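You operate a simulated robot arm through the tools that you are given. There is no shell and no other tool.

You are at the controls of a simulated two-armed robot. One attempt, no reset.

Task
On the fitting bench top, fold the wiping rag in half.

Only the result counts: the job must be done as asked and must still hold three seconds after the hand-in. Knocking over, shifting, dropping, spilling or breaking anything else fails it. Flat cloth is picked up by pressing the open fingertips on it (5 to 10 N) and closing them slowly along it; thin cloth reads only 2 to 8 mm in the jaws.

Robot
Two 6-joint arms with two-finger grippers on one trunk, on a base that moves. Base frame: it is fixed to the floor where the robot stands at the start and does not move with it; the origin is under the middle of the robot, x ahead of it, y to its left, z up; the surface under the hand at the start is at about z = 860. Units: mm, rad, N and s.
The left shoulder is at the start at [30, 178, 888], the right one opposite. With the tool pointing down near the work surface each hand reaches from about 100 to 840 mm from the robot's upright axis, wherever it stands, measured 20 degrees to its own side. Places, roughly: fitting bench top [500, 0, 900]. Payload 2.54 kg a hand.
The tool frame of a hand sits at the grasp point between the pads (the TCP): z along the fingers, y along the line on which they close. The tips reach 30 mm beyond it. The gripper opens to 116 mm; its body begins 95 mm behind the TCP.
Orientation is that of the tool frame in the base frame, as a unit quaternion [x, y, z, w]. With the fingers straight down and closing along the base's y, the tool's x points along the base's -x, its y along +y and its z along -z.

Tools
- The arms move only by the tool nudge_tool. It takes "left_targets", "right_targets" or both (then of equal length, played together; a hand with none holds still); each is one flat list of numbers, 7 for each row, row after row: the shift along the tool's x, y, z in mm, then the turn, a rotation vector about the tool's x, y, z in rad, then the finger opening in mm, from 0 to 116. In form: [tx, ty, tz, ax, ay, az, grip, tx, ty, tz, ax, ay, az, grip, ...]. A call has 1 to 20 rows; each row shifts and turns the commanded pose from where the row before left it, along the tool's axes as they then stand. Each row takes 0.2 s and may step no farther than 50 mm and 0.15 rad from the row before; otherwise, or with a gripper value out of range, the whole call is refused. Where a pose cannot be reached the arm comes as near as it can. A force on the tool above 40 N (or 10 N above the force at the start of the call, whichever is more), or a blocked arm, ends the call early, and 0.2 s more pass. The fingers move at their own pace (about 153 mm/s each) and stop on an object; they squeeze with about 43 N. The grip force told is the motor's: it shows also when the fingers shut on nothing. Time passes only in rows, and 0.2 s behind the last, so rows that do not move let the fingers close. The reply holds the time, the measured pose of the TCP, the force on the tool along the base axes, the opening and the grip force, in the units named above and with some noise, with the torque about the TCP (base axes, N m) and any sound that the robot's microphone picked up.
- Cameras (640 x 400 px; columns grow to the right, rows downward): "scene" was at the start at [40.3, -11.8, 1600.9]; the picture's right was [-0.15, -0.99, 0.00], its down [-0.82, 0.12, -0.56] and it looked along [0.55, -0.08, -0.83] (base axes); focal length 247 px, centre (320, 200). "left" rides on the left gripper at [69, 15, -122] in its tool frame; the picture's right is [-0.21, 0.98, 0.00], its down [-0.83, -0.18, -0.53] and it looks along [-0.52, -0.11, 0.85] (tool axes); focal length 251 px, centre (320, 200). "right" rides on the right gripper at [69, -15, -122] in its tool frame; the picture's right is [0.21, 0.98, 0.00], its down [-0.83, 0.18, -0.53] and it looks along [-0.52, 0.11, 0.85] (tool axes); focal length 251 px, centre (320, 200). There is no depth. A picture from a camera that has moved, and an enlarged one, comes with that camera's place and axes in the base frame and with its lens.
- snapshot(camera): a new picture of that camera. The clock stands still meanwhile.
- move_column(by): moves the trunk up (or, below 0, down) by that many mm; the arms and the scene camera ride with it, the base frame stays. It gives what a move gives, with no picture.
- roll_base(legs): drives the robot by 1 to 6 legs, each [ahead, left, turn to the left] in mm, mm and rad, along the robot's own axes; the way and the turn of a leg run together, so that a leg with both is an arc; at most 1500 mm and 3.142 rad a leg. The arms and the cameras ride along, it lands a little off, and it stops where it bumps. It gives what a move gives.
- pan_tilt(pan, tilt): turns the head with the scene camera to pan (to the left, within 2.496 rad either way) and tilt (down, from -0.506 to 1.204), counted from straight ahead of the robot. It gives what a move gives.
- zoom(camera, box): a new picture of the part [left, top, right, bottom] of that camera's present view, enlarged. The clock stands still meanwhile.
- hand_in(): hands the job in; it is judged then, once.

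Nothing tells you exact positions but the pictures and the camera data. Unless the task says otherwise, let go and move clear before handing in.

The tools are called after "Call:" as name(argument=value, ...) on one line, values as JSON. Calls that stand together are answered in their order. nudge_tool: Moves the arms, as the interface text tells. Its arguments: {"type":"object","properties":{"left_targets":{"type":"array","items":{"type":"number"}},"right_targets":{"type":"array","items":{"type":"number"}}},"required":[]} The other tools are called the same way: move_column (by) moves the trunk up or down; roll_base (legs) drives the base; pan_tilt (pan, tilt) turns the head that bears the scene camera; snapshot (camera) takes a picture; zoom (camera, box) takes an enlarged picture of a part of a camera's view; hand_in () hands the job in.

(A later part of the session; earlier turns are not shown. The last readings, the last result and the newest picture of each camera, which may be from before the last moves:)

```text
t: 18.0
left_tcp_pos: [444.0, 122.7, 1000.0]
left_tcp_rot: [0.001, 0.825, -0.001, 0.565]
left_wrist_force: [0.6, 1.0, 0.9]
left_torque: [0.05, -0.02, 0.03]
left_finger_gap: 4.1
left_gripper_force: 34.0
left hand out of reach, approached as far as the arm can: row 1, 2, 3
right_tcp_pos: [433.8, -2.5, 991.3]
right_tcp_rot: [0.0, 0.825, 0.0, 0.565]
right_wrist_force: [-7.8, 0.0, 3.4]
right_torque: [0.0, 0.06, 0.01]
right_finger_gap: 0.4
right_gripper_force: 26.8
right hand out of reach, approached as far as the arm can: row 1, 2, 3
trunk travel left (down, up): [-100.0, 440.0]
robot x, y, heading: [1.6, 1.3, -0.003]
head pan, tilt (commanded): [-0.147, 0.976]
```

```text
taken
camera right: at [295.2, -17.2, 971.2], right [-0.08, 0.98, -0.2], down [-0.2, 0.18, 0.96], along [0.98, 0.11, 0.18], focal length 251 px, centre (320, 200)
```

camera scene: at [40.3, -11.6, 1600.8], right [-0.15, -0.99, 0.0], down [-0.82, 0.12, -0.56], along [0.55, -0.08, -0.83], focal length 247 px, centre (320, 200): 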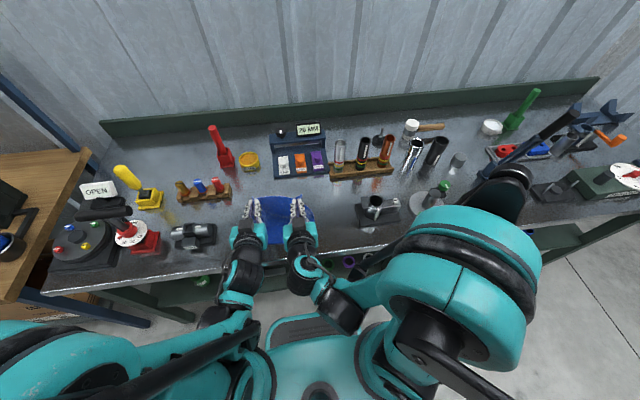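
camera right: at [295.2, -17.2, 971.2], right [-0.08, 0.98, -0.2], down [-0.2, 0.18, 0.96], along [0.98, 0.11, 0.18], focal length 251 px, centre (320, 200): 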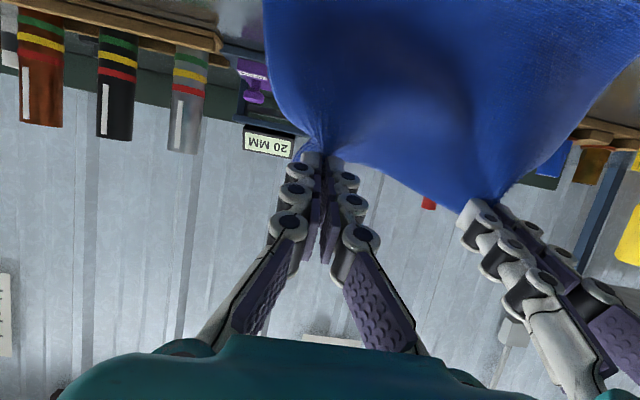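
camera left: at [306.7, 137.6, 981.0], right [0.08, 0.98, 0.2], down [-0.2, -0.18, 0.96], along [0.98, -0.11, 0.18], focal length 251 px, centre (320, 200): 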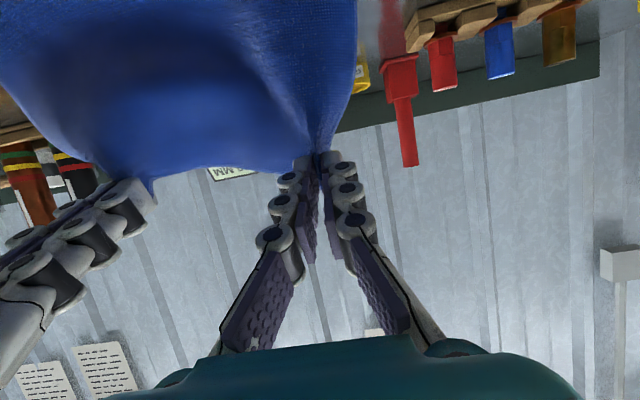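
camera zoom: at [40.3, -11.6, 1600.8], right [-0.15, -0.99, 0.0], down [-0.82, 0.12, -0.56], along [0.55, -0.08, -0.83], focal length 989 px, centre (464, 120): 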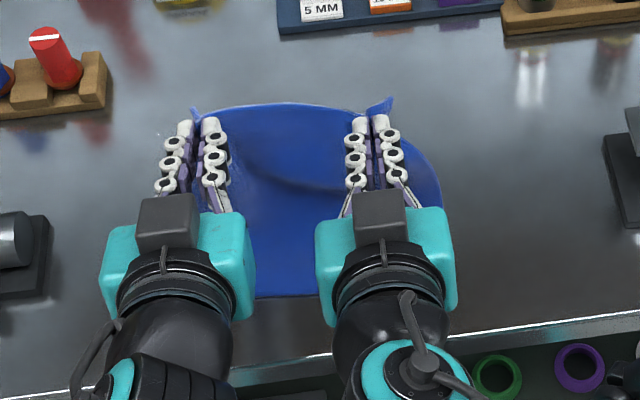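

Call:
zoom(camera="right", box=[240, 100, 400, 200])

Call:
zoom(camera="scene", box=[252, 184, 332, 234])

```text
4.00 times, centred on (320, 150) of right
camera zoom: at [295.2, -17.2, 971.2], right [-0.08, 0.98, -0.2], down [-0.2, 0.18, 0.96], along [0.98, 0.11, 0.18], focal length 1006 px, centre (320, 400)
```

zoom: 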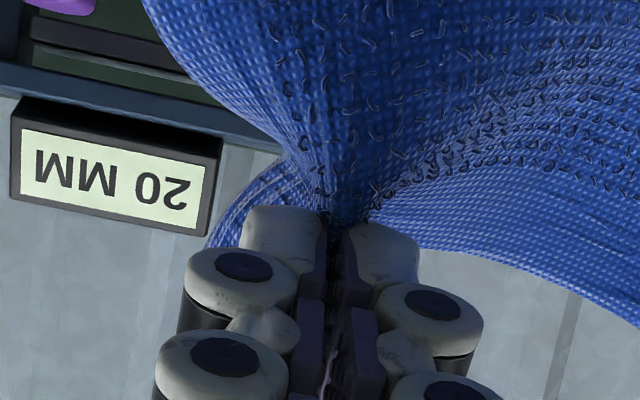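

```text
8.00 times, centred on (292, 209) of scene
camera zoom: at [40.3, -11.6, 1600.8], right [-0.15, -0.99, 0.0], down [-0.82, 0.12, -0.56], along [0.55, -0.08, -0.83], focal length 1978 px, centre (544, 128)
```

zoom: 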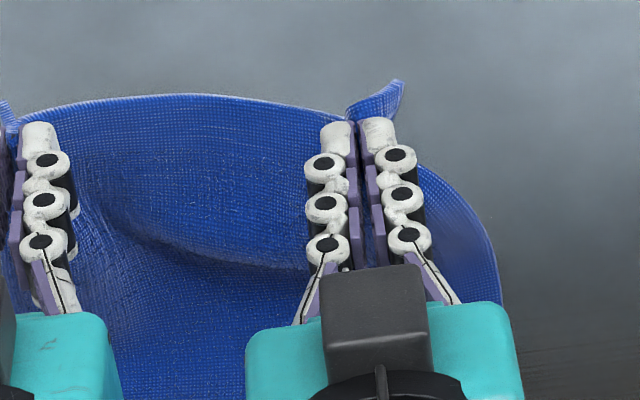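

Both jaws still hold, the right one only by the tip. The limit is minimum arm reach: I need the base about 200 mm further back. I'll lay the cloth back down flat, roll back and grip again properly. First I relieve the tension by lowering and untilting.

Call:
nudge_tool(left_targets=[10.2, 0, 15, 0, 0.1, 0, 0, 8.7, 0, 16, 0, 0.1, 0, 0, 7.1, 0, 16.8, 0, 0.1, 0, 0, 0, 0, 0, 0, 0, 0, 0], right_targets=[6.8, -4, 15.9, 0, 0.1, 0, 0, 5.2, -4, 16.5, 0, 0.1, 0, 0, 3.5, -4, 17, 0, 0.1, 0, 0, 0, 0, 0, 0, 0, 0, 0])

Call:
zoom(camera="scene", box=[204, 170, 364, 270])

```text
t: 19.0
left_tcp_pos: [465.9, 125.7, 955.5]
left_tcp_rot: [-0.001, 0.9, 0.0, 0.436]
left_wrist_force: [-0.2, -1.6, 0.8]
left_torque: [0.0, 0.0, 0.03]
left_finger_gap: 3.7
left_gripper_force: 32.0
right_tcp_pos: [469.5, -14.8, 954.9]
right_tcp_rot: [-0.001, 0.9, 0.001, 0.436]
right_wrist_force: [-1.4, 1.3, 0.6]
right_torque: [0.05, 0.02, 0.01]
right_finger_gap: 1.4
right_gripper_force: 28.8
trunk travel left (down, up): [-100.0, 440.0]
robot x, y, heading: [-0.4, 3.1, 0.002]
head pan, tilt (commanded): [-0.147, 0.976]
```

```text
4.00 times, centred on (284, 220) of scene
camera zoom: at [39.5, -11.8, 1600.9], right [-0.15, -0.99, 0.0], down [-0.82, 0.12, -0.56], along [0.56, -0.08, -0.83], focal length 989 px, centre (464, 120)
```

zoom: 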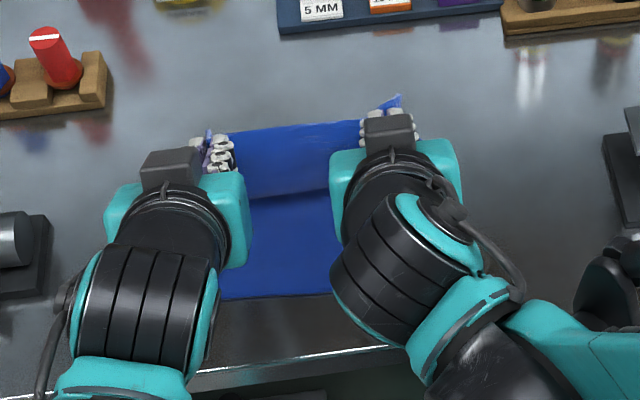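

The tension is gone, the right jaw still holds lightly, and the near edge hasn't moved. I'm now laying the far edge back to where it was.

Call:
nudge_tool(left_targets=[-7.2, 0, 5.3, 0, 0.15, 0, 0, -7.9, 0, 4.2, 0, 0.15, 0, 0, -8.5, 0, 3, 0, 0.15, 0, 0, -8.2, 0, 7.3, 0, 0.055, 0, 0, -8.2, 0, 7.3, 0, 0.055, 0, 0, -7, 0, 8.6, 0, 0.06, 0, 0, -7, 0, 8.6, 0, 0.06, 0, 0, -6.2, 0, 9.2, 0, 0.06, 0, 0, -6.2, 0, 9.2, 0, 0.06, 0, 0, -4.7, 0, 9.9, 0, 0.05, 0, 0, -4.7, 0, 9.9, 0, 0.05, 0, 0, -5, 0, 8, 0, 0, 0, 0, 0, 0, 0, 0, 0, 0, 0], right_targets=[-5.3, 0, 3, 0, 0.15, 0, 0, -5.7, 0, 2.2, 0, 0.15, 0, 0, -6, 0, 1.3, 0, 0.15, 0, 0, -8.2, 0, 7.3, 0, 0.055, 0, 0, -8.2, 0, 7.3, 0, 0.055, 0, 0, -7, 0, 8.6, 0, 0.06, 0, 0, -7, 0, 8.6, 0, 0.06, 0, 0, -6.2, 0, 9.2, 0, 0.06, 0, 0, -6.2, 0, 9.2, 0, 0.06, 0, 0, -4.7, 0, 9.9, 0, 0.05, 0, 0, -4.7, 0, 9.9, 0, 0.05, 0, 0, -5, 0, 8, 0, 0, 0, 0, 0, 0, 0, 0, 0, 0, 0])

Call:
snapshot(camera="left")

Call:
snapshot(camera="right")

Call:
zoom(camera="scene", box=[204, 160, 364, 260])

```text
t: 21.8
left_tcp_pos: [562.0, 126.1, 901.0]
left_tcp_rot: [0.0, 1.0, 0.0, 0.001]
left_wrist_force: [-0.4, -1.1, 0.2]
left_torque: [-0.01, -0.01, 0.03]
left_finger_gap: 3.6
left_gripper_force: 33.3
right_tcp_pos: [559.6, -14.5, 899.6]
right_tcp_rot: [0.0, 1.0, 0.0, 0.001]
right_wrist_force: [0.0, 1.0, 0.1]
right_torque: [0.05, -0.02, -0.02]
right_finger_gap: 2.5
right_gripper_force: 30.8
trunk travel left (down, up): [-100.0, 440.0]
robot x, y, heading: [-1.0, 4.4, 0.001]
head pan, tilt (commanded): [-0.147, 0.976]
```

```text
taken
camera left: at [494.8, 140.7, 1023.2], right [0.21, 0.98, 0.0], down [0.82, -0.18, 0.54], along [0.52, -0.11, -0.84], focal length 251 px, centre (320, 200)
```

left: 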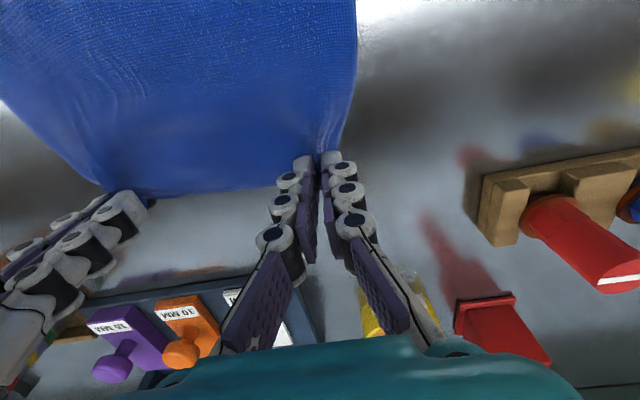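

```text
taken
camera right: at [490.8, -29.7, 1022.4], right [-0.21, 0.98, 0.0], down [0.82, 0.18, 0.54], along [0.52, 0.11, -0.84], focal length 251 px, centre (320, 200)
```

right: 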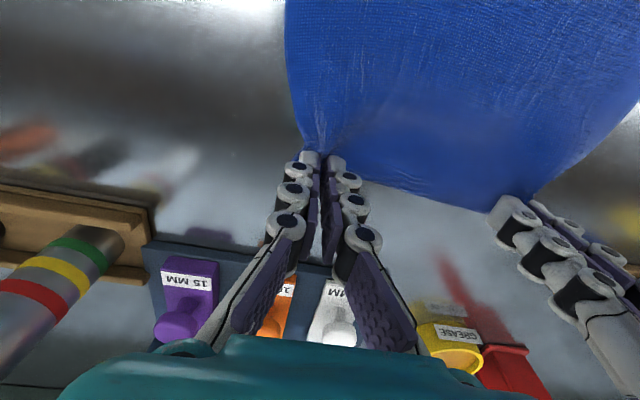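

```text
4.00 times, centred on (284, 210) of scene
camera zoom: at [40.3, -11.8, 1600.9], right [-0.15, -0.99, 0.0], down [-0.82, 0.12, -0.56], along [0.55, -0.08, -0.83], focal length 989 px, centre (464, 160)
```

zoom: 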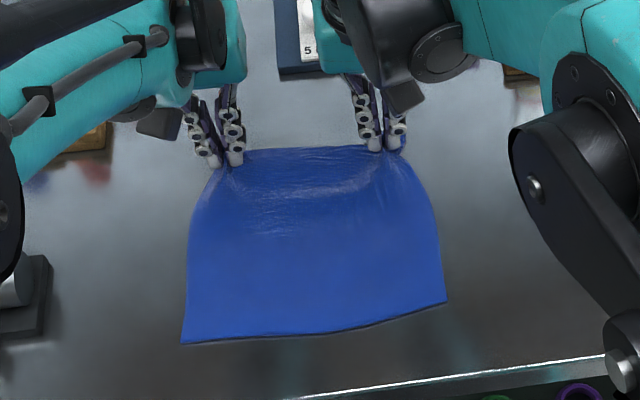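

The far edge is back near its original place. I'm lowering onto the bench and opening slowly so the ridges flatten.

Call:
nudge_tool(left_targets=[-2, 2, 4, 0, 0, 0, 0, 0, 2, 2.5, 0, 0, 0, 0, 0, 0, 0, 0, 0, 0, 8, 0, 0, 0, 0, 0, 0, 14, 0, 0, 0, 0, 0, 0, 20, 0, 0, 0, 0, 0, 0, 26, 0, 0, 0, 0, 0, 0, 32, 0, 0, 0, 0, 0, 0, 38, 0, 0, 0, 0, 0, 0, 38], right_targets=[-2, -2, 4, 0, 0, 0, 0, 0, -2, 1.5, 0, 0, 0, 0, 0, 0, 0, 0, 0, 0, 8, 0, 0, 0, 0, 0, 0, 14, 0, 0, 0, 0, 0, 0, 20, 0, 0, 0, 0, 0, 0, 26, 0, 0, 0, 0, 0, 0, 32, 0, 0, 0, 0, 0, 0, 38, 0, 0, 0, 0, 0, 0, 38])

Call:
zoom(camera="left", box=[160, 60, 480, 260])

Call:
zoom(camera="right", box=[160, 60, 480, 260])

```text
t: 23.8
left_tcp_pos: [564.8, 130.5, 893.4]
left_tcp_rot: [0.0, 1.0, 0.0, 0.001]
left_wrist_force: [-0.9, -0.2, -0.1]
left_torque: [-0.02, 0.0, 0.01]
left_finger_gap: 37.2
left_gripper_force: 0.2
right_tcp_pos: [563.1, -19.9, 895.4]
right_tcp_rot: [0.0, 1.0, 0.0, 0.002]
right_wrist_force: [0.0, 0.4, 1.1]
right_torque: [0.02, 0.04, 0.02]
right_finger_gap: 37.6
right_gripper_force: 0.0
trunk travel left (down, up): [-100.0, 440.0]
robot x, y, heading: [-1.4, -2.1, 0.002]
head pan, tilt (commanded): [-0.147, 0.976]
```

```text
2.00 times, centred on (320, 160) of left
camera zoom: at [496.7, 145.3, 1017.1], right [0.21, 0.98, 0.0], down [0.82, -0.18, 0.54], along [0.52, -0.11, -0.84], focal length 503 px, centre (320, 280)
```

zoom: 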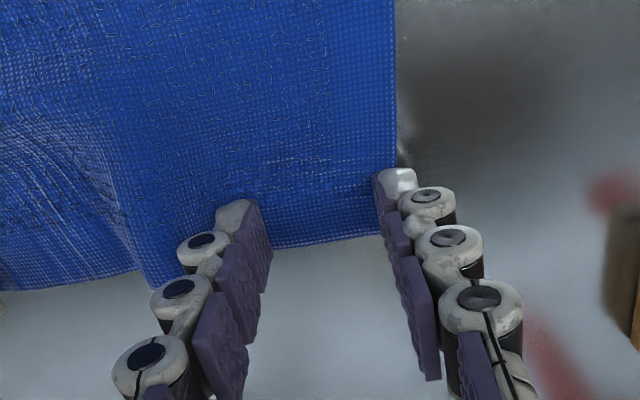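

```text
2.00 times, centred on (320, 160) of right
camera zoom: at [493.1, -33.6, 1017.4], right [-0.21, 0.98, 0.0], down [0.82, 0.18, 0.54], along [0.52, 0.11, -0.84], focal length 503 px, centre (320, 280)
```

zoom: 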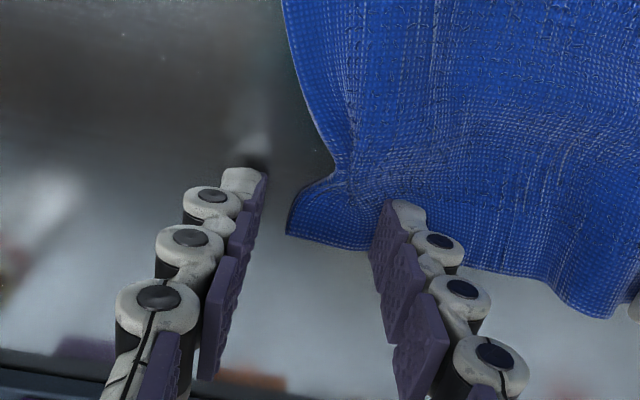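

Both grips are released and the cloth is nearly flat again, with a small wrinkle at the right corner. I raise the hands and roll the base back 200 mm.

Call:
nudge_tool(left_targets=[0, 0, -30, 0, 0, 0, 38, 0, 0, -40, 0, 0, 0, 38, 0, 0, 0, 0, 0, 0, 38], right_targets=[0, 0, -30, 0, 0, 0, 38, 0, 0, -40, 0, 0, 0, 38, 0, 0, 0, 0, 0, 0, 38])

Call:
roll_base(legs=[[-200, 0, 0]])

Call:
snapshot(camera="scene")

Call:
snapshot(camera="left")

Call:
snapshot(camera="right")

```text
t: 24.6
left_tcp_pos: [565.9, 131.4, 962.7]
left_tcp_rot: [0.0, 1.0, -0.001, 0.001]
left_wrist_force: [0.2, -0.1, -0.5]
left_torque: [0.02, 0.01, 0.01]
left_finger_gap: 38.3
left_gripper_force: 0.1
right_tcp_pos: [562.3, -16.6, 965.4]
right_tcp_rot: [-0.001, 1.0, 0.0, 0.001]
right_wrist_force: [0.0, 0.4, -0.2]
right_torque: [-0.02, 0.0, 0.02]
right_finger_gap: 38.1
right_gripper_force: 0.0
trunk travel left (down, up): [-100.0, 440.0]
robot x, y, heading: [-1.7, 3.2, -0.002]
head pan, tilt (commanded): [-0.147, 0.976]
```

```text
t: 26.2
left_tcp_pos: [363.6, 133.1, 963.9]
left_tcp_rot: [-0.001, 1.0, 0.0, 0.002]
left_wrist_force: [-0.7, 0.5, -1.3]
left_torque: [0.04, -0.06, -0.01]
left_finger_gap: 38.1
left_gripper_force: 0.2
right_tcp_pos: [360.3, -16.6, 965.7]
right_tcp_rot: [-0.001, 1.0, -0.001, 0.002]
right_wrist_force: [-0.2, -0.2, 0.2]
right_torque: [-0.01, -0.06, 0.02]
right_finger_gap: 38.0
right_gripper_force: 0.1
trunk travel left (down, up): [-100.0, 440.0]
robot x, y, heading: [-201.6, 0.3, 0.001]
head pan, tilt (commanded): [-0.147, 0.976]
```

```text
taken
camera scene: at [-162.0, -11.9, 1600.9], right [-0.14, -0.99, 0.0], down [-0.82, 0.12, -0.56], along [0.56, -0.08, -0.83], focal length 247 px, centre (320, 200)
```

scene: 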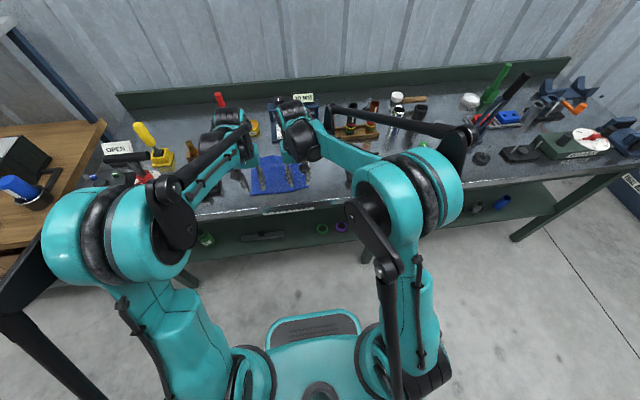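

```text
taken
camera left: at [295.1, 147.1, 1086.2], right [0.21, 0.98, 0.0], down [0.82, -0.18, 0.54], along [0.52, -0.11, -0.84], focal length 251 px, centre (320, 200)
```

left: 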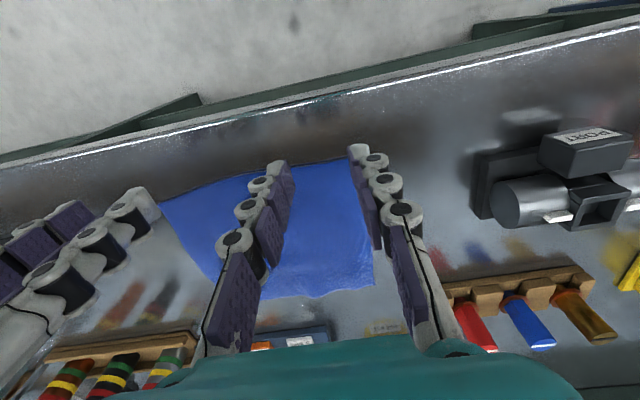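

```text
taken
camera right: at [291.0, -31.7, 1087.7], right [-0.22, 0.98, 0.0], down [0.82, 0.18, 0.54], along [0.52, 0.12, -0.84], focal length 251 px, centre (320, 200)
```

right: 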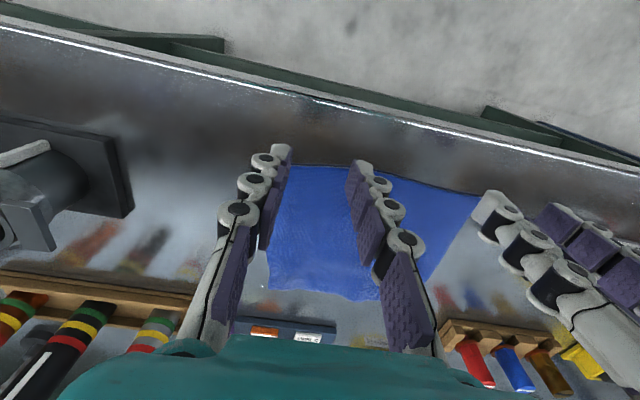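

The base is 200 mm further back now. I'll rehearse the steep end tilt in the air above the near edge to confirm it can now be reached.

Call:
nudge_tool(left_targets=[-1.5, 0, 2.7, 0, -0.14, 0, 38, -1.1, 0, 2.9, 0, -0.14, 0, 38, -0.7, 0, 3, 0, -0.14, 0, 38, -0.3, 0, 3.1, 0, -0.14, 0, 38, 0.2, 0, 3.1, 0, -0.14, 0, 38, 0.6, 0, 3, 0, -0.14, 0, 38, 1, 0, 2.9, 0, -0.14, 0, 38, 1.4, 0, 2.7, 0, -0.14, 0, 38, 1.8, 0, 2.5, 0, -0.14, 0, 38, 0, 0, 0, 0, 0, 0, 38], right_targets=[-1.5, 0, 2.7, 0, -0.14, 0, 38, -1.1, 0, 2.9, 0, -0.14, 0, 38, -0.7, 0, 3, 0, -0.14, 0, 38, -0.3, 0, 3.1, 0, -0.14, 0, 38, 0.2, 0, 3.1, 0, -0.14, 0, 38, 0.6, 0, 3, 0, -0.14, 0, 38, 1, 0, 2.9, 0, -0.14, 0, 38, 1.4, 0, 2.7, 0, -0.14, 0, 38, 1.8, 0, 2.5, 0, -0.14, 0, 38, 0, 0, 0, 0, 0, 0, 38])

Call:
zoom(camera="scene", box=[200, 120, 360, 220])

```text
t: 28.4
left_tcp_pos: [394.7, 129.7, 974.9]
left_tcp_rot: [0.0, 0.808, 0.0, 0.589]
left_wrist_force: [-0.3, -0.2, -0.8]
left_torque: [0.02, -0.02, -0.01]
left_finger_gap: 38.2
left_gripper_force: 0.1
left hand out of reach, approached as far as the arm can: row 8, 9
right_tcp_pos: [384.4, -9.9, 959.3]
right_tcp_rot: [-0.002, 0.807, 0.002, 0.59]
right_wrist_force: [0.7, -0.5, 0.2]
right_torque: [-0.02, -0.04, 0.03]
right_finger_gap: 37.8
right_gripper_force: 0.0
right hand out of reach, approached as far as the arm can: row 9
trunk travel left (down, up): [-100.0, 440.0]
robot x, y, heading: [-200.2, 0.5, 0.005]
head pan, tilt (commanded): [-0.147, 0.976]
```

```text
4.00 times, centred on (280, 170) of scene
camera zoom: at [-160.5, -12.0, 1600.9], right [-0.14, -0.99, 0.0], down [-0.82, 0.12, -0.56], along [0.56, -0.08, -0.83], focal length 989 px, centre (480, 320)
```

zoom: 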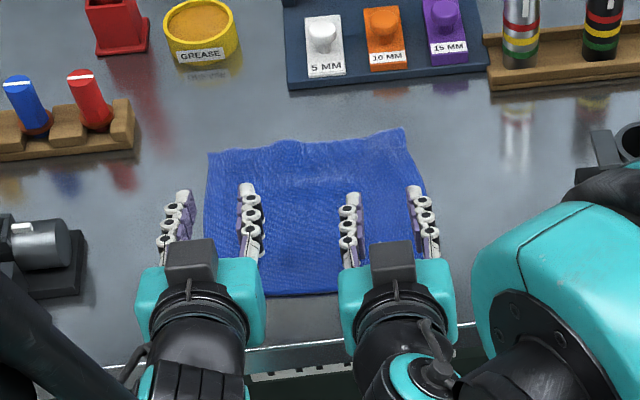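

The steep tilt is still limited at z≈960–975, but lowering the trunk lowers that limit by the same amount. I'll untilt, raise the hands and lower the trunk.

Call:
nudge_tool(left_targets=[-4.6, 0, 1.5, 0, 0.14, 0, 38, -4.7, 0, 0.8, 0, 0.14, 0, 38, -4.8, 0, 0.1, 0, 0.14, 0, 38, -4.8, 0, -0.5, 0, 0.14, 0, 38, -4.6, 0, -1.2, 0, 0.14, 0, 38, -4.5, 0, -1.8, 0, 0.14, 0, 38, -4.2, 0, -2.4, 0, 0.14, 0, 38, -3.8, 0, -3, 0, 0.14, 0, 38, -3.3, 0, -3.5, 0, 0.14, 0, 38, 0, 0, -30, 0, 0, 0, 38, 0, 0, 0, 0, 0, 0, 38], right_targets=[-4.6, 0, 1.5, 0, 0.14, 0, 38, -4.7, 0, 0.8, 0, 0.14, 0, 38, -4.8, 0, 0.1, 0, 0.14, 0, 38, -4.8, 0, -0.5, 0, 0.14, 0, 38, -4.6, 0, -1.2, 0, 0.14, 0, 38, -4.5, 0, -1.8, 0, 0.14, 0, 38, -4.2, 0, -2.4, 0, 0.14, 0, 38, -3.8, 0, -3, 0, 0.14, 0, 38, -3.3, 0, -3.5, 0, 0.14, 0, 38, 0, 0, -45, 0, 0, 0, 38, 0, 0, 0, 0, 0, 0, 38])

Call:
move_column(by=-50)

Call:
snapshot(camera="scene")

Call:
snapshot(camera="left")

```text
t: 30.8
left_tcp_pos: [420.5, 129.5, 1038.2]
left_tcp_rot: [-0.001, 1.0, 0.0, 0.0]
left_wrist_force: [-0.4, 0.5, -0.4]
left_torque: [-0.02, 0.06, 0.01]
left_finger_gap: 38.0
left_gripper_force: 0.2
right_tcp_pos: [411.0, -10.6, 1038.3]
right_tcp_rot: [-0.001, 1.0, 0.001, 0.0]
right_wrist_force: [0.1, -0.2, -0.5]
right_torque: [0.02, -0.01, -0.02]
right_finger_gap: 38.2
right_gripper_force: 0.0
trunk travel left (down, up): [-100.0, 440.0]
robot x, y, heading: [-198.0, 0.7, -0.003]
head pan, tilt (commanded): [-0.147, 0.976]
```

```text
t: 31.7
left_tcp_pos: [418.6, 129.4, 988.7]
left_tcp_rot: [-0.002, 1.0, 0.0, 0.002]
left_wrist_force: [-0.3, 0.3, 0.1]
left_torque: [0.01, -0.01, -0.01]
left_finger_gap: 38.1
left_gripper_force: 0.1
right_tcp_pos: [410.2, -10.1, 989.5]
right_tcp_rot: [-0.001, 1.0, 0.0, 0.002]
right_wrist_force: [-0.6, 0.5, 0.4]
right_torque: [0.05, -0.01, 0.0]
right_finger_gap: 38.3
right_gripper_force: 0.0
trunk travel left (down, up): [-50.0, 490.0]
robot x, y, heading: [-202.2, 0.5, 0.002]
head pan, tilt (commanded): [-0.147, 0.976]
```

```text
taken
camera scene: at [-160.8, -12.0, 1551.0], right [-0.14, -0.99, 0.0], down [-0.82, 0.12, -0.56], along [0.56, -0.08, -0.83], focal length 247 px, centre (320, 200)
```

scene: 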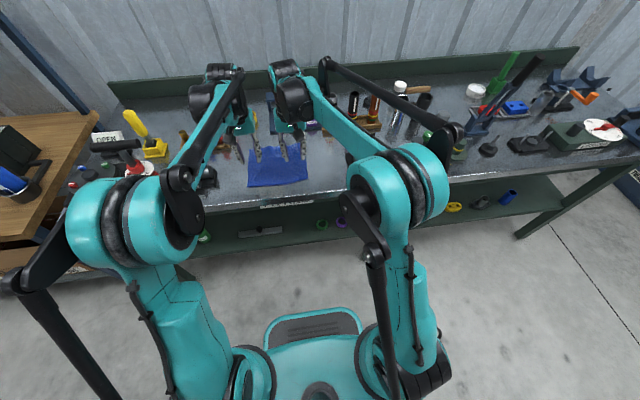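

```text
taken
camera left: at [351.8, 144.5, 1111.2], right [0.21, 0.98, 0.0], down [0.82, -0.18, 0.54], along [0.52, -0.11, -0.84], focal length 251 px, centre (320, 200)
```

left: 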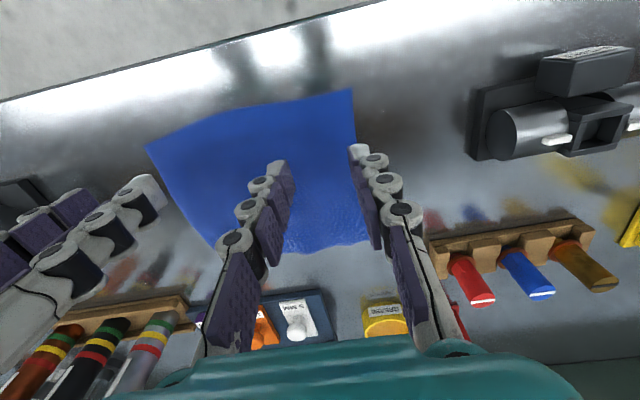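

The elbows stand high and clear of the bench. I'll lower the trunk another 45 mm and rehearse the steep tilt again.

Call:
nudge_tool(left_targets=[0, 0, -30, 0, 0, 0, 38, 0, 0, 0, 0, 0, 0, 38], right_targets=[0, 0, -30, 0, 0, 0, 38, 0, 0, 0, 0, 0, 0, 38])

Call:
move_column(by=-48)

Call:
nudge_tool(left_targets=[3, 0, 0, 0, -0.14, 0, 38, 3, 0, 0, 0, -0.14, 0, 38, 3, 0, 0, 0, -0.14, 0, 38, 3, 0, 0, 0, -0.14, 0, 38, 3, 0, 0, 0, -0.14, 0, 38, 3, 0, 0, 0, -0.14, 0, 38, 3, 0, 0, 0, -0.14, 0, 38, 3, 0, 0, 0, -0.14, 0, 38, 3, 0, 0, 0, -0.14, 0, 38, 0, 0, 0, 0, 0, 0, 38], right_targets=[3, 0, 0, 0, -0.14, 0, 38, 3, 0, 0, 0, -0.14, 0, 38, 3, 0, 0, 0, -0.14, 0, 38, 3, 0, 0, 0, -0.14, 0, 38, 3, 0, 0, 0, -0.14, 0, 38, 3, 0, 0, 0, -0.14, 0, 38, 3, 0, 0, 0, -0.14, 0, 38, 3, 0, 0, 0, -0.14, 0, 38, 3, 0, 0, 0, -0.14, 0, 38, 0, 0, 0, 0, 0, 0, 38])

```text
t: 32.3
left_tcp_pos: [419.9, 127.1, 1017.0]
left_tcp_rot: [-0.001, 1.0, 0.0, 0.001]
left_wrist_force: [0.6, 0.7, 0.2]
left_torque: [0.0, 0.03, -0.05]
left_finger_gap: 37.9
left_gripper_force: 0.0
right_tcp_pos: [410.2, -9.6, 1018.8]
right_tcp_rot: [-0.001, 1.0, 0.0, 0.001]
right_wrist_force: [0.5, -0.3, -0.9]
right_torque: [0.0, 0.02, 0.05]
right_finger_gap: 38.0
right_gripper_force: 0.1
trunk travel left (down, up): [-50.0, 490.0]
robot x, y, heading: [-201.0, 0.4, 0.005]
head pan, tilt (commanded): [-0.147, 0.976]
```

```text
t: 33.2
left_tcp_pos: [419.1, 128.4, 970.7]
left_tcp_rot: [-0.001, 1.0, -0.001, 0.002]
left_wrist_force: [-0.4, -0.9, -0.1]
left_torque: [-0.03, -0.03, -0.03]
left_finger_gap: 38.0
left_gripper_force: 0.0
right_tcp_pos: [409.7, -10.5, 971.1]
right_tcp_rot: [-0.001, 1.0, -0.001, 0.001]
right_wrist_force: [0.0, 0.0, 0.8]
right_torque: [0.0, -0.02, 0.0]
right_finger_gap: 38.1
right_gripper_force: 0.0
trunk travel left (down, up): [-2.0, 538.0]
robot x, y, heading: [-202.7, 0.8, 0.001]
head pan, tilt (commanded): [-0.147, 0.976]
```

```text
t: 35.4
left_tcp_pos: [398.0, 128.4, 957.3]
left_tcp_rot: [-0.001, 0.807, 0.001, 0.59]
left_wrist_force: [-0.1, 0.8, 0.6]
left_torque: [-0.01, -0.01, 0.03]
left_finger_gap: 37.9
left_gripper_force: 0.1
right_tcp_pos: [388.3, -10.8, 957.5]
right_tcp_rot: [-0.002, 0.807, 0.002, 0.59]
right_wrist_force: [-0.3, -0.6, -0.5]
right_torque: [-0.01, 0.05, -0.03]
right_finger_gap: 38.0
right_gripper_force: 0.0
trunk travel left (down, up): [-2.0, 538.0]
robot x, y, heading: [-198.5, 0.9, 0.007]
head pan, tilt (commanded): [-0.147, 0.976]
```

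The steep 72° tilt works now. Next I test it lower, close to the final height.

Call:
nudge_tool(left_targets=[13, 0, 0.3, 0, 0, 0, 38, 13, 0, 0.3, 0, 0, 0, 38, 13, 0, 0.3, 0, 0, 0, 38, 13, 0, 0.3, 0, 0, 0, 38, 0, 0, 0, 0, 0, 0, 38], right_targets=[13, 0, 0.3, 0, 0, 0, 38, 13, 0, 0.3, 0, 0, 0, 38, 13, 0, 0.3, 0, 0, 0, 38, 13, 0, 0.3, 0, 0, 0, 38, 0, 0, 0, 0, 0, 0, 38])

Call:
snapshot(camera="scene")

Call:
snapshot(camera="right")

```text
t: 36.6
left_tcp_pos: [384.1, 127.0, 906.2]
left_tcp_rot: [-0.002, 0.807, 0.001, 0.59]
left_wrist_force: [0.7, -0.4, 0.9]
left_torque: [-0.01, -0.06, -0.01]
left_finger_gap: 37.7
left_gripper_force: 0.0
right_tcp_pos: [374.1, -9.3, 907.4]
right_tcp_rot: [-0.001, 0.808, 0.001, 0.59]
right_wrist_force: [0.5, -0.1, -0.1]
right_torque: [0.01, 0.05, 0.0]
right_finger_gap: 37.9
right_gripper_force: 0.0
trunk travel left (down, up): [-2.0, 538.0]
robot x, y, heading: [-199.4, -0.5, 0.002]
head pan, tilt (commanded): [-0.147, 0.976]
```

```text
taken
camera scene: at [-160.5, -12.0, 1502.9], right [-0.14, -0.99, 0.0], down [-0.82, 0.12, -0.56], along [0.56, -0.08, -0.83], focal length 247 px, centre (320, 200)
```

scene: 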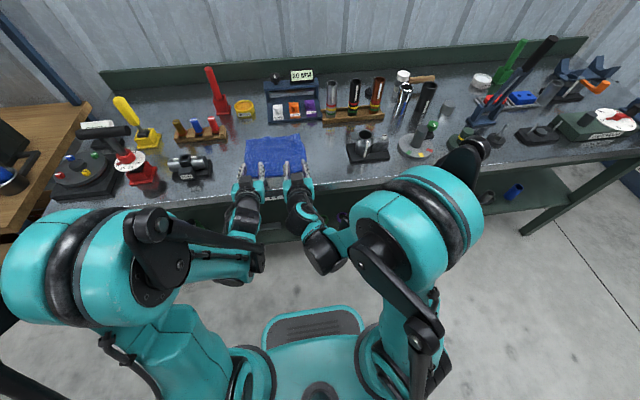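

```text
taken
camera right: at [236.5, -25.9, 878.8], right [-0.07, 0.98, -0.2], down [-0.26, 0.18, 0.95], along [0.96, 0.12, 0.24], focal length 251 px, centre (320, 200)
```

right: 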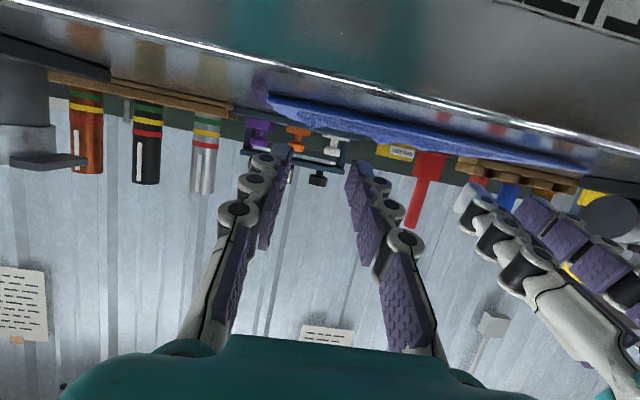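

The steep final pose is reachable. Now I look at the cloth's present state before gripping again.

Call:
zoom(camera="scene", box=[220, 120, 332, 190])

```text
5.71 times, centred on (276, 155) of scene
camera zoom: at [-160.5, -12.0, 1502.9], right [-0.14, -0.99, 0.0], down [-0.82, 0.12, -0.56], along [0.56, -0.08, -0.83], focal length 1413 px, centre (571, 457)
```

zoom: 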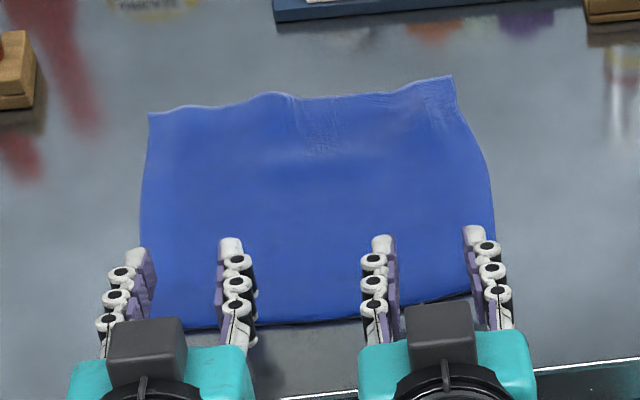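

The cloth is nearly flat, with a slightly wavy far edge. I'm moving the hands back over the far corners.

Call:
nudge_tool(left_targets=[-11.9, 0, 17.4, 0, 0.14, 0, 38, -14.2, 0, 15.6, 0, 0.14, 0, 38, -16.2, 0, 13.4, 0, 0.14, 0, 38, -17.9, 0, 11, 0, 0.14, 0, 38, -19.3, 0, 8.4, 0, 0.14, 0, 38, -20.3, 0, 5.6, 0, 0.14, 0, 38, -20.9, 0, 2.8, 0, 0.14, 0, 38, -21.1, 0, -0.2, 0, 0.14, 0, 38, -20.8, 4, -3.1, 0, 0.14, 0, 38, 0, 0, 0, 0, 0, 0, 38], right_targets=[-11.9, 0, 17.4, 0, 0.14, 0, 38, -14.2, 0, 15.6, 0, 0.14, 0, 38, -16.2, 0, 13.4, 0, 0.14, 0, 38, -17.9, 0, 11, 0, 0.14, 0, 38, -19.3, 0, 8.4, 0, 0.14, 0, 38, -20.3, 0, 5.6, 0, 0.14, 0, 38, -20.9, 0, 2.8, 0, 0.14, 0, 38, -21.1, 0, -0.2, 0, 0.14, 0, 38, -26.8, 0, -3.1, 0, 0.14, 0, 38, 0, 0, 0, 0, 0, 0, 38])

Call:
snapshot(camera="left")

Call:
snapshot(camera="right")

Call:
zoom(camera="scene", box=[220, 120, 332, 190])

```text
t: 38.8
left_tcp_pos: [560.4, 133.5, 961.6]
left_tcp_rot: [-0.001, 1.0, -0.001, 0.004]
left_wrist_force: [-0.2, -0.2, 0.4]
left_torque: [0.02, -0.01, 0.04]
left_finger_gap: 38.1
left_gripper_force: 0.2
right_tcp_pos: [550.0, -9.3, 961.6]
right_tcp_rot: [-0.001, 1.0, 0.0, 0.025]
right_wrist_force: [-0.6, -0.1, -0.2]
right_torque: [-0.01, -0.02, 0.01]
right_finger_gap: 38.1
right_gripper_force: 0.2
right hand out of reach, approached as far as the arm can: row 9
trunk travel left (down, up): [-2.0, 538.0]
robot x, y, heading: [-200.7, 3.0, 0.005]
head pan, tilt (commanded): [-0.147, 0.976]
```

```text
taken
camera left: at [492.0, 148.0, 1083.2], right [0.21, 0.98, 0.0], down [0.82, -0.18, 0.54], along [0.53, -0.11, -0.84], focal length 251 px, centre (320, 200)
```

left: 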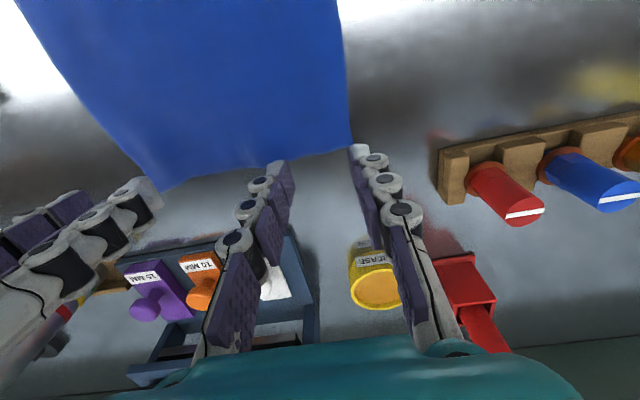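

```text
taken
camera right: at [475.4, -25.1, 1080.5], right [-0.22, 0.98, -0.01], down [0.8, 0.18, 0.57], along [0.56, 0.12, -0.82], focal length 251 px, centre (320, 200)
```

right: 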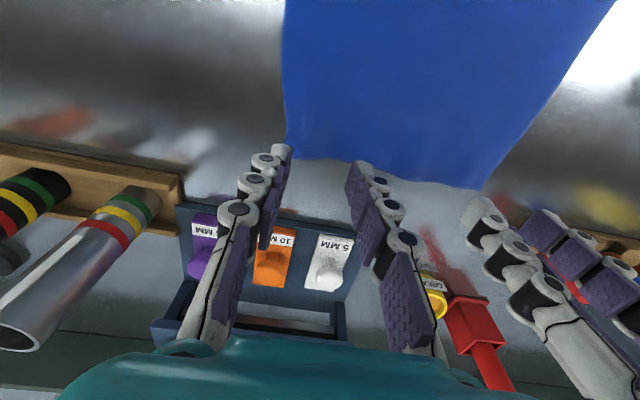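

```text
5.71 times, centred on (276, 155) of scene
camera zoom: at [-161.9, -12.2, 1503.0], right [-0.14, -0.99, 0.0], down [-0.82, 0.12, -0.56], along [0.56, -0.08, -0.83], focal length 1413 px, centre (571, 457)
```

zoom: 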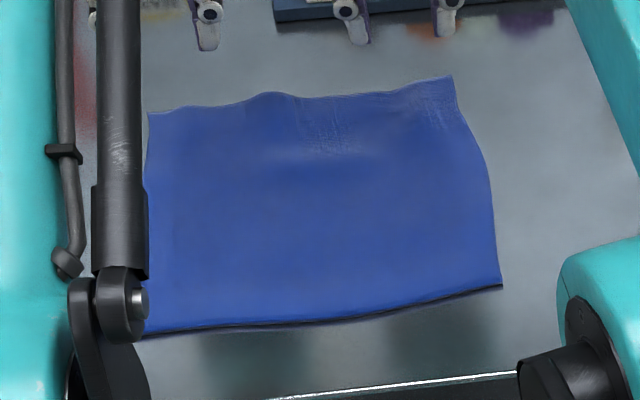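

The right arm is at its far reach limit here, so I'll retract the hands 50 mm and roll the base 50 mm forward.

Call:
nudge_tool(left_targets=[25, 0, 0, 0, 0.006, 0, 38, 25, 0, 0, 0, 0, 0, 38, 0, 0, 0, 0, 0, 0, 38], right_targets=[20, 0, 0, 0, 0.05, 0, 38, 20, 0, 0, 0, 0, 0, 38, 0, 0, 0, 0, 0, 0, 38])

Call:
roll_base(legs=[[50, 0, 0]])

Call:
snapshot(camera="left")

Call:
snapshot(camera="right")

```text
t: 39.6
left_tcp_pos: [513.7, 131.2, 959.9]
left_tcp_rot: [-0.001, 1.0, 0.0, -0.001]
left_wrist_force: [0.4, 1.3, -0.3]
left_torque: [-0.01, 0.0, -0.03]
left_finger_gap: 37.8
left_gripper_force: 0.1
right_tcp_pos: [513.3, -11.0, 960.2]
right_tcp_rot: [0.0, 1.0, 0.0, -0.024]
right_wrist_force: [-0.1, 0.0, -0.1]
right_torque: [0.0, 0.0, 0.0]
right_finger_gap: 37.8
right_gripper_force: 0.0
trunk travel left (down, up): [-2.0, 538.0]
robot x, y, heading: [-199.2, -0.7, -0.002]
head pan, tilt (commanded): [-0.147, 0.976]
```

```text
t: 40.5
left_tcp_pos: [563.8, 132.5, 958.7]
left_tcp_rot: [-0.001, 1.0, 0.0, -0.003]
left_wrist_force: [0.9, 0.4, -0.6]
left_torque: [0.05, 0.11, 0.0]
left_finger_gap: 37.8
left_gripper_force: 0.1
right_tcp_pos: [563.1, -9.3, 960.5]
right_tcp_rot: [-0.002, 1.0, 0.0, -0.024]
right_wrist_force: [-0.1, -0.2, -0.2]
right_torque: [-0.01, 0.04, -0.01]
right_finger_gap: 38.0
right_gripper_force: 0.0
trunk travel left (down, up): [-2.0, 538.0]
robot x, y, heading: [-148.5, 0.4, 0.009]
head pan, tilt (commanded): [-0.147, 0.976]
```

```text
taken
camera left: at [497.6, 147.8, 1082.2], right [0.21, 0.98, 0.0], down [0.83, -0.18, 0.53], along [0.52, -0.11, -0.85], focal length 251 px, centre (320, 200)
```

left: 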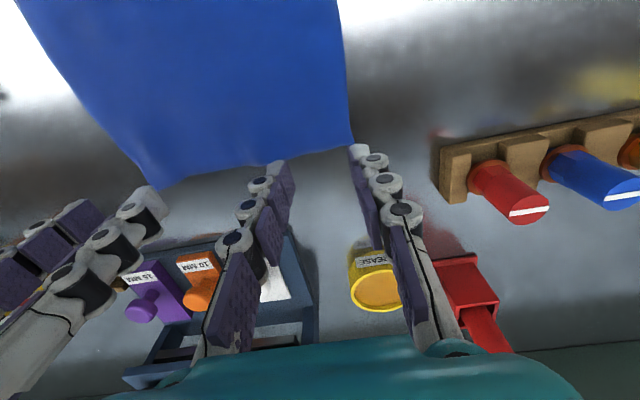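

```text
taken
camera right: at [500.7, -25.6, 1085.6], right [-0.22, 0.98, 0.01], down [0.85, 0.18, 0.49], along [0.48, 0.12, -0.87], focal length 251 px, centre (320, 200)
```

right: 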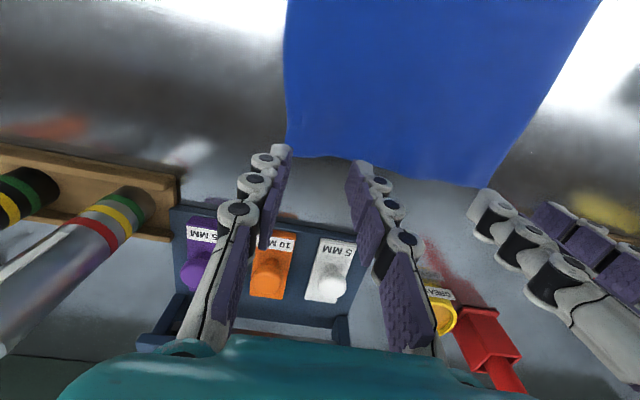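

Both hands are back over the far corners, which now lie at about (580,162) and (583,-37). I'm straightening the right hand and going down to just above the cloth.

Call:
nudge_tool(left_targets=[-2, -1, 20, 0, 0, 0, 40, -1, 0, 20, 0, 0, 0, 40, 0, 0, 14, 0, 0, 0, 40, 0, 0, 0, 0, 0, 0, 40], right_targets=[-2, 2, 20, 0, -0.047, 0, 40, -2, 2, 20, 0, 0, 0, 40, 0, 1, 14, 0, 0, 0, 40, 0, 0, 0, 0, 0, 0, 40])

Call:
zoom(camera="left", box=[200, 80, 440, 230])

Call:
zoom(camera="right", box=[200, 80, 440, 230])

```text
t: 41.5
left_tcp_pos: [566.2, 133.3, 904.9]
left_tcp_rot: [-0.002, 1.0, 0.001, -0.002]
left_wrist_force: [-0.3, -0.4, 0.0]
left_torque: [0.01, 0.02, -0.03]
left_finger_gap: 39.8
left_gripper_force: 0.1
right_tcp_pos: [564.7, -5.5, 906.9]
right_tcp_rot: [-0.001, 1.0, 0.0, 0.001]
right_wrist_force: [0.4, -0.6, 0.2]
right_torque: [-0.01, -0.03, -0.02]
right_finger_gap: 40.2
right_gripper_force: 0.0
trunk travel left (down, up): [-2.0, 538.0]
robot x, y, heading: [-148.6, -1.9, 0.004]
head pan, tilt (commanded): [-0.147, 0.976]
```

```text
2.67 times, centred on (320, 155) of left
camera zoom: at [498.1, 147.5, 1028.4], right [0.21, 0.98, 0.0], down [0.83, -0.18, 0.53], along [0.52, -0.11, -0.85], focal length 670 px, centre (320, 320)
```

zoom: 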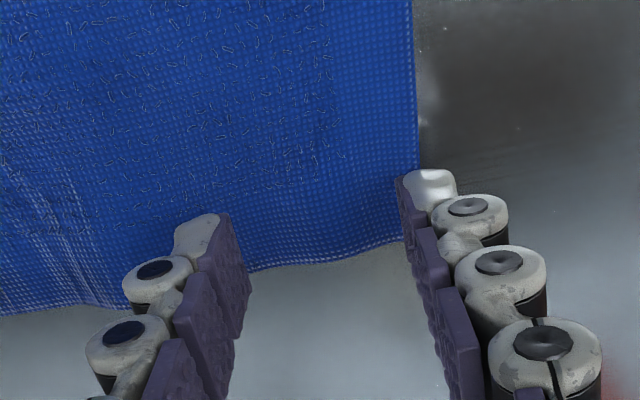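

```text
2.67 times, centred on (320, 155) of right
camera zoom: at [496.3, -20.7, 1028.9], right [-0.22, 0.98, 0.0], down [0.83, 0.18, 0.53], along [0.52, 0.12, -0.85], focal length 670 px, centre (320, 320)
```

zoom: 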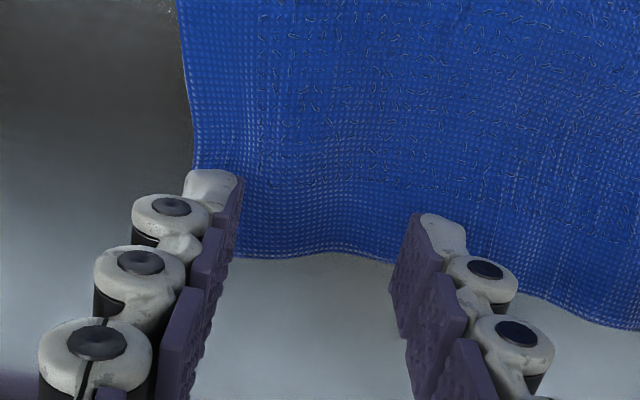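

The left hand needs to move 5 mm inward so that both its fingers land on cloth. I make small corrections and come down to contact.

Call:
nudge_tool(left_targets=[0, -5, 5, 0, 0, 0, 40, 0, 0, 4.5, 0, 0, 0, 40, 0, 0, 1.5, 0, 0, 0, 40, 0, 0, 0, 0, 0, 0, 40], right_targets=[2, 2, 6, 0, 0, 0, 40, 0, 0, 5, 0, 0, 0, 40, 0, 0, 1.5, 0, 0, 0, 40, 0, 0, 0, 0, 0, 0, 40])

```text
t: 42.5
left_tcp_pos: [565.3, 127.7, 895.3]
left_tcp_rot: [-0.002, 1.0, 0.0, -0.002]
left_wrist_force: [-0.3, 0.0, 0.5]
left_torque: [0.0, 0.0, -0.01]
left_finger_gap: 40.0
left_gripper_force: 0.1
right_tcp_pos: [563.5, -4.5, 894.5]
right_tcp_rot: [-0.002, 1.0, 0.0, 0.0]
right_wrist_force: [0.5, 0.9, 1.4]
right_torque: [0.01, -0.03, -0.01]
right_finger_gap: 40.2
right_gripper_force: 0.1
trunk travel left (down, up): [-2.0, 538.0]
robot x, y, heading: [-152.6, -0.9, 0.0]
head pan, tilt (commanded): [-0.147, 0.976]
```

Call:
nudge_tool(left_targets=[0, 0, 1.5, 0, 0, 0, 40, 0, 0, 0.7, 0, 0, 0, 40, 0, 0, 0, 0, 0, 0, 40], right_targets=[0, 0, 1, 0, 0, 0, 40, 0, 0, 0.5, 0, 0, 0, 40, 0, 0, 0, 0, 0, 0, 40])

```text
t: 43.3
left_tcp_pos: [564.8, 126.6, 892.6]
left_tcp_rot: [-0.002, 1.0, 0.0, -0.001]
left_wrist_force: [0.4, 0.6, 3.6]
left_torque: [0.0, -0.01, 0.03]
left_finger_gap: 40.3
left_gripper_force: 0.1
right_tcp_pos: [563.3, -3.9, 893.1]
right_tcp_rot: [-0.001, 1.0, 0.0, -0.001]
right_wrist_force: [1.5, -0.5, 5.1]
right_torque: [-0.03, -0.03, -0.01]
right_finger_gap: 40.0
right_gripper_force: 0.4
trunk travel left (down, up): [-2.0, 538.0]
robot x, y, heading: [-151.0, -1.4, 0.002]
head pan, tilt (commanded): [-0.147, 0.976]
```

Call:
nudge_tool(left_targets=[0, 0, 1, 0, 0, 0, 40, 0, 0, 0, 0, 0, 0, 40], right_targets=[0, 0, 0.7, 0, 0, 0, 40, 0, 0, 0, 0, 0, 0, 40])

```text
t: 43.9
left_tcp_pos: [565.4, 127.1, 892.2]
left_tcp_rot: [-0.001, 1.0, 0.0, -0.002]
left_wrist_force: [1.6, -0.1, 8.9]
left_torque: [0.01, -0.05, -0.04]
left_finger_gap: 40.7
left_gripper_force: 0.8
right_tcp_pos: [564.3, -3.6, 892.8]
right_tcp_rot: [-0.002, 1.0, 0.0, -0.001]
right_wrist_force: [2.9, -0.1, 7.4]
right_torque: [0.02, -0.09, 0.01]
right_finger_gap: 40.3
right_gripper_force: 0.2
trunk travel left (down, up): [-2.0, 538.0]
robot x, y, heading: [-150.8, 1.0, 0.001]
head pan, tilt (commanded): [-0.147, 0.976]
```

Both press at about 7 to 9 N. I'm closing slowly and easing the hands slightly inward so the cloth between them doesn't go taut.

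Call:
nudge_tool(left_targets=[0, -0.4, 0, 0, 0, 0, 37, 0, -0.4, 0, 0, 0, 0, 34, 0, -0.4, 0, 0, 0, 0, 31, 0, -0.4, 0, 0, 0, 0, 28, 0, -0.4, 0, 0, 0, 0, 25, 0, -0.4, 0, 0, 0, 0, 22, 0, -0.4, 0, 0, 0, 0, 19], right_targets=[0, 0.4, 0, 0, 0, 0, 37, 0, 0.4, 0, 0, 0, 0, 34, 0, 0.4, 0, 0, 0, 0, 31, 0, 0.4, 0, 0, 0, 0, 28, 0, 0.4, 0, 0, 0, 0, 25, 0, 0.4, 0, 0, 0, 0, 22, 0, 0.4, 0, 0, 0, 0, 19])

Call:
zoom(camera="left", box=[200, 80, 440, 230])

Call:
zoom(camera="right", box=[200, 80, 440, 230])

```text
t: 45.5
left_tcp_pos: [565.5, 123.4, 892.6]
left_tcp_rot: [-0.001, 1.0, 0.0, -0.001]
left_wrist_force: [-1.3, 0.3, 6.3]
left_torque: [0.0, 0.06, -0.01]
left_finger_gap: 18.0
left_gripper_force: 0.1
right_tcp_pos: [564.2, -0.3, 892.3]
right_tcp_rot: [-0.002, 1.0, 0.0, 0.0]
right_wrist_force: [0.2, 0.2, 5.5]
right_torque: [0.01, 0.04, -0.03]
right_finger_gap: 18.5
right_gripper_force: 0.0
trunk travel left (down, up): [-2.0, 538.0]
robot x, y, heading: [-150.6, -2.1, -0.001]
head pan, tilt (commanded): [-0.147, 0.976]
```

```text
2.67 times, centred on (320, 155) of left
camera zoom: at [498.1, 138.7, 1015.7], right [0.21, 0.98, 0.0], down [0.83, -0.18, 0.53], along [0.52, -0.11, -0.85], focal length 670 px, centre (320, 320)
```

zoom: 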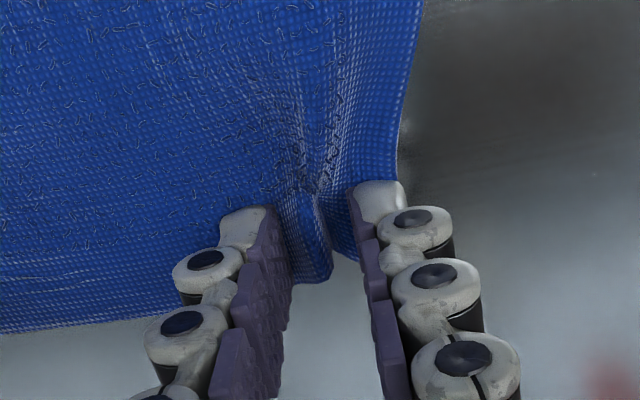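

```text
2.67 times, centred on (320, 155) of right
camera zoom: at [494.0, -16.2, 1014.8], right [-0.22, 0.98, 0.0], down [0.82, 0.18, 0.53], along [0.52, 0.12, -0.85], focal length 670 px, centre (320, 320)
```

zoom: 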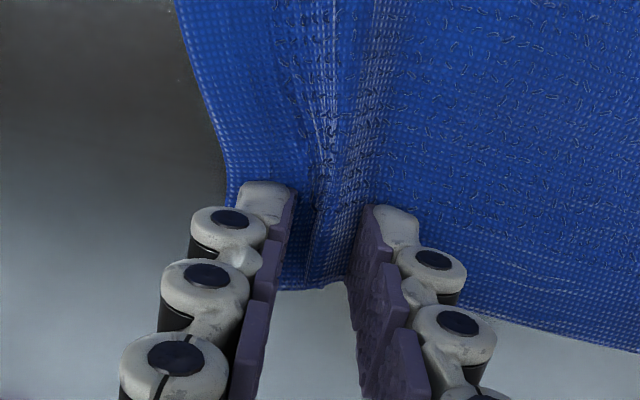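

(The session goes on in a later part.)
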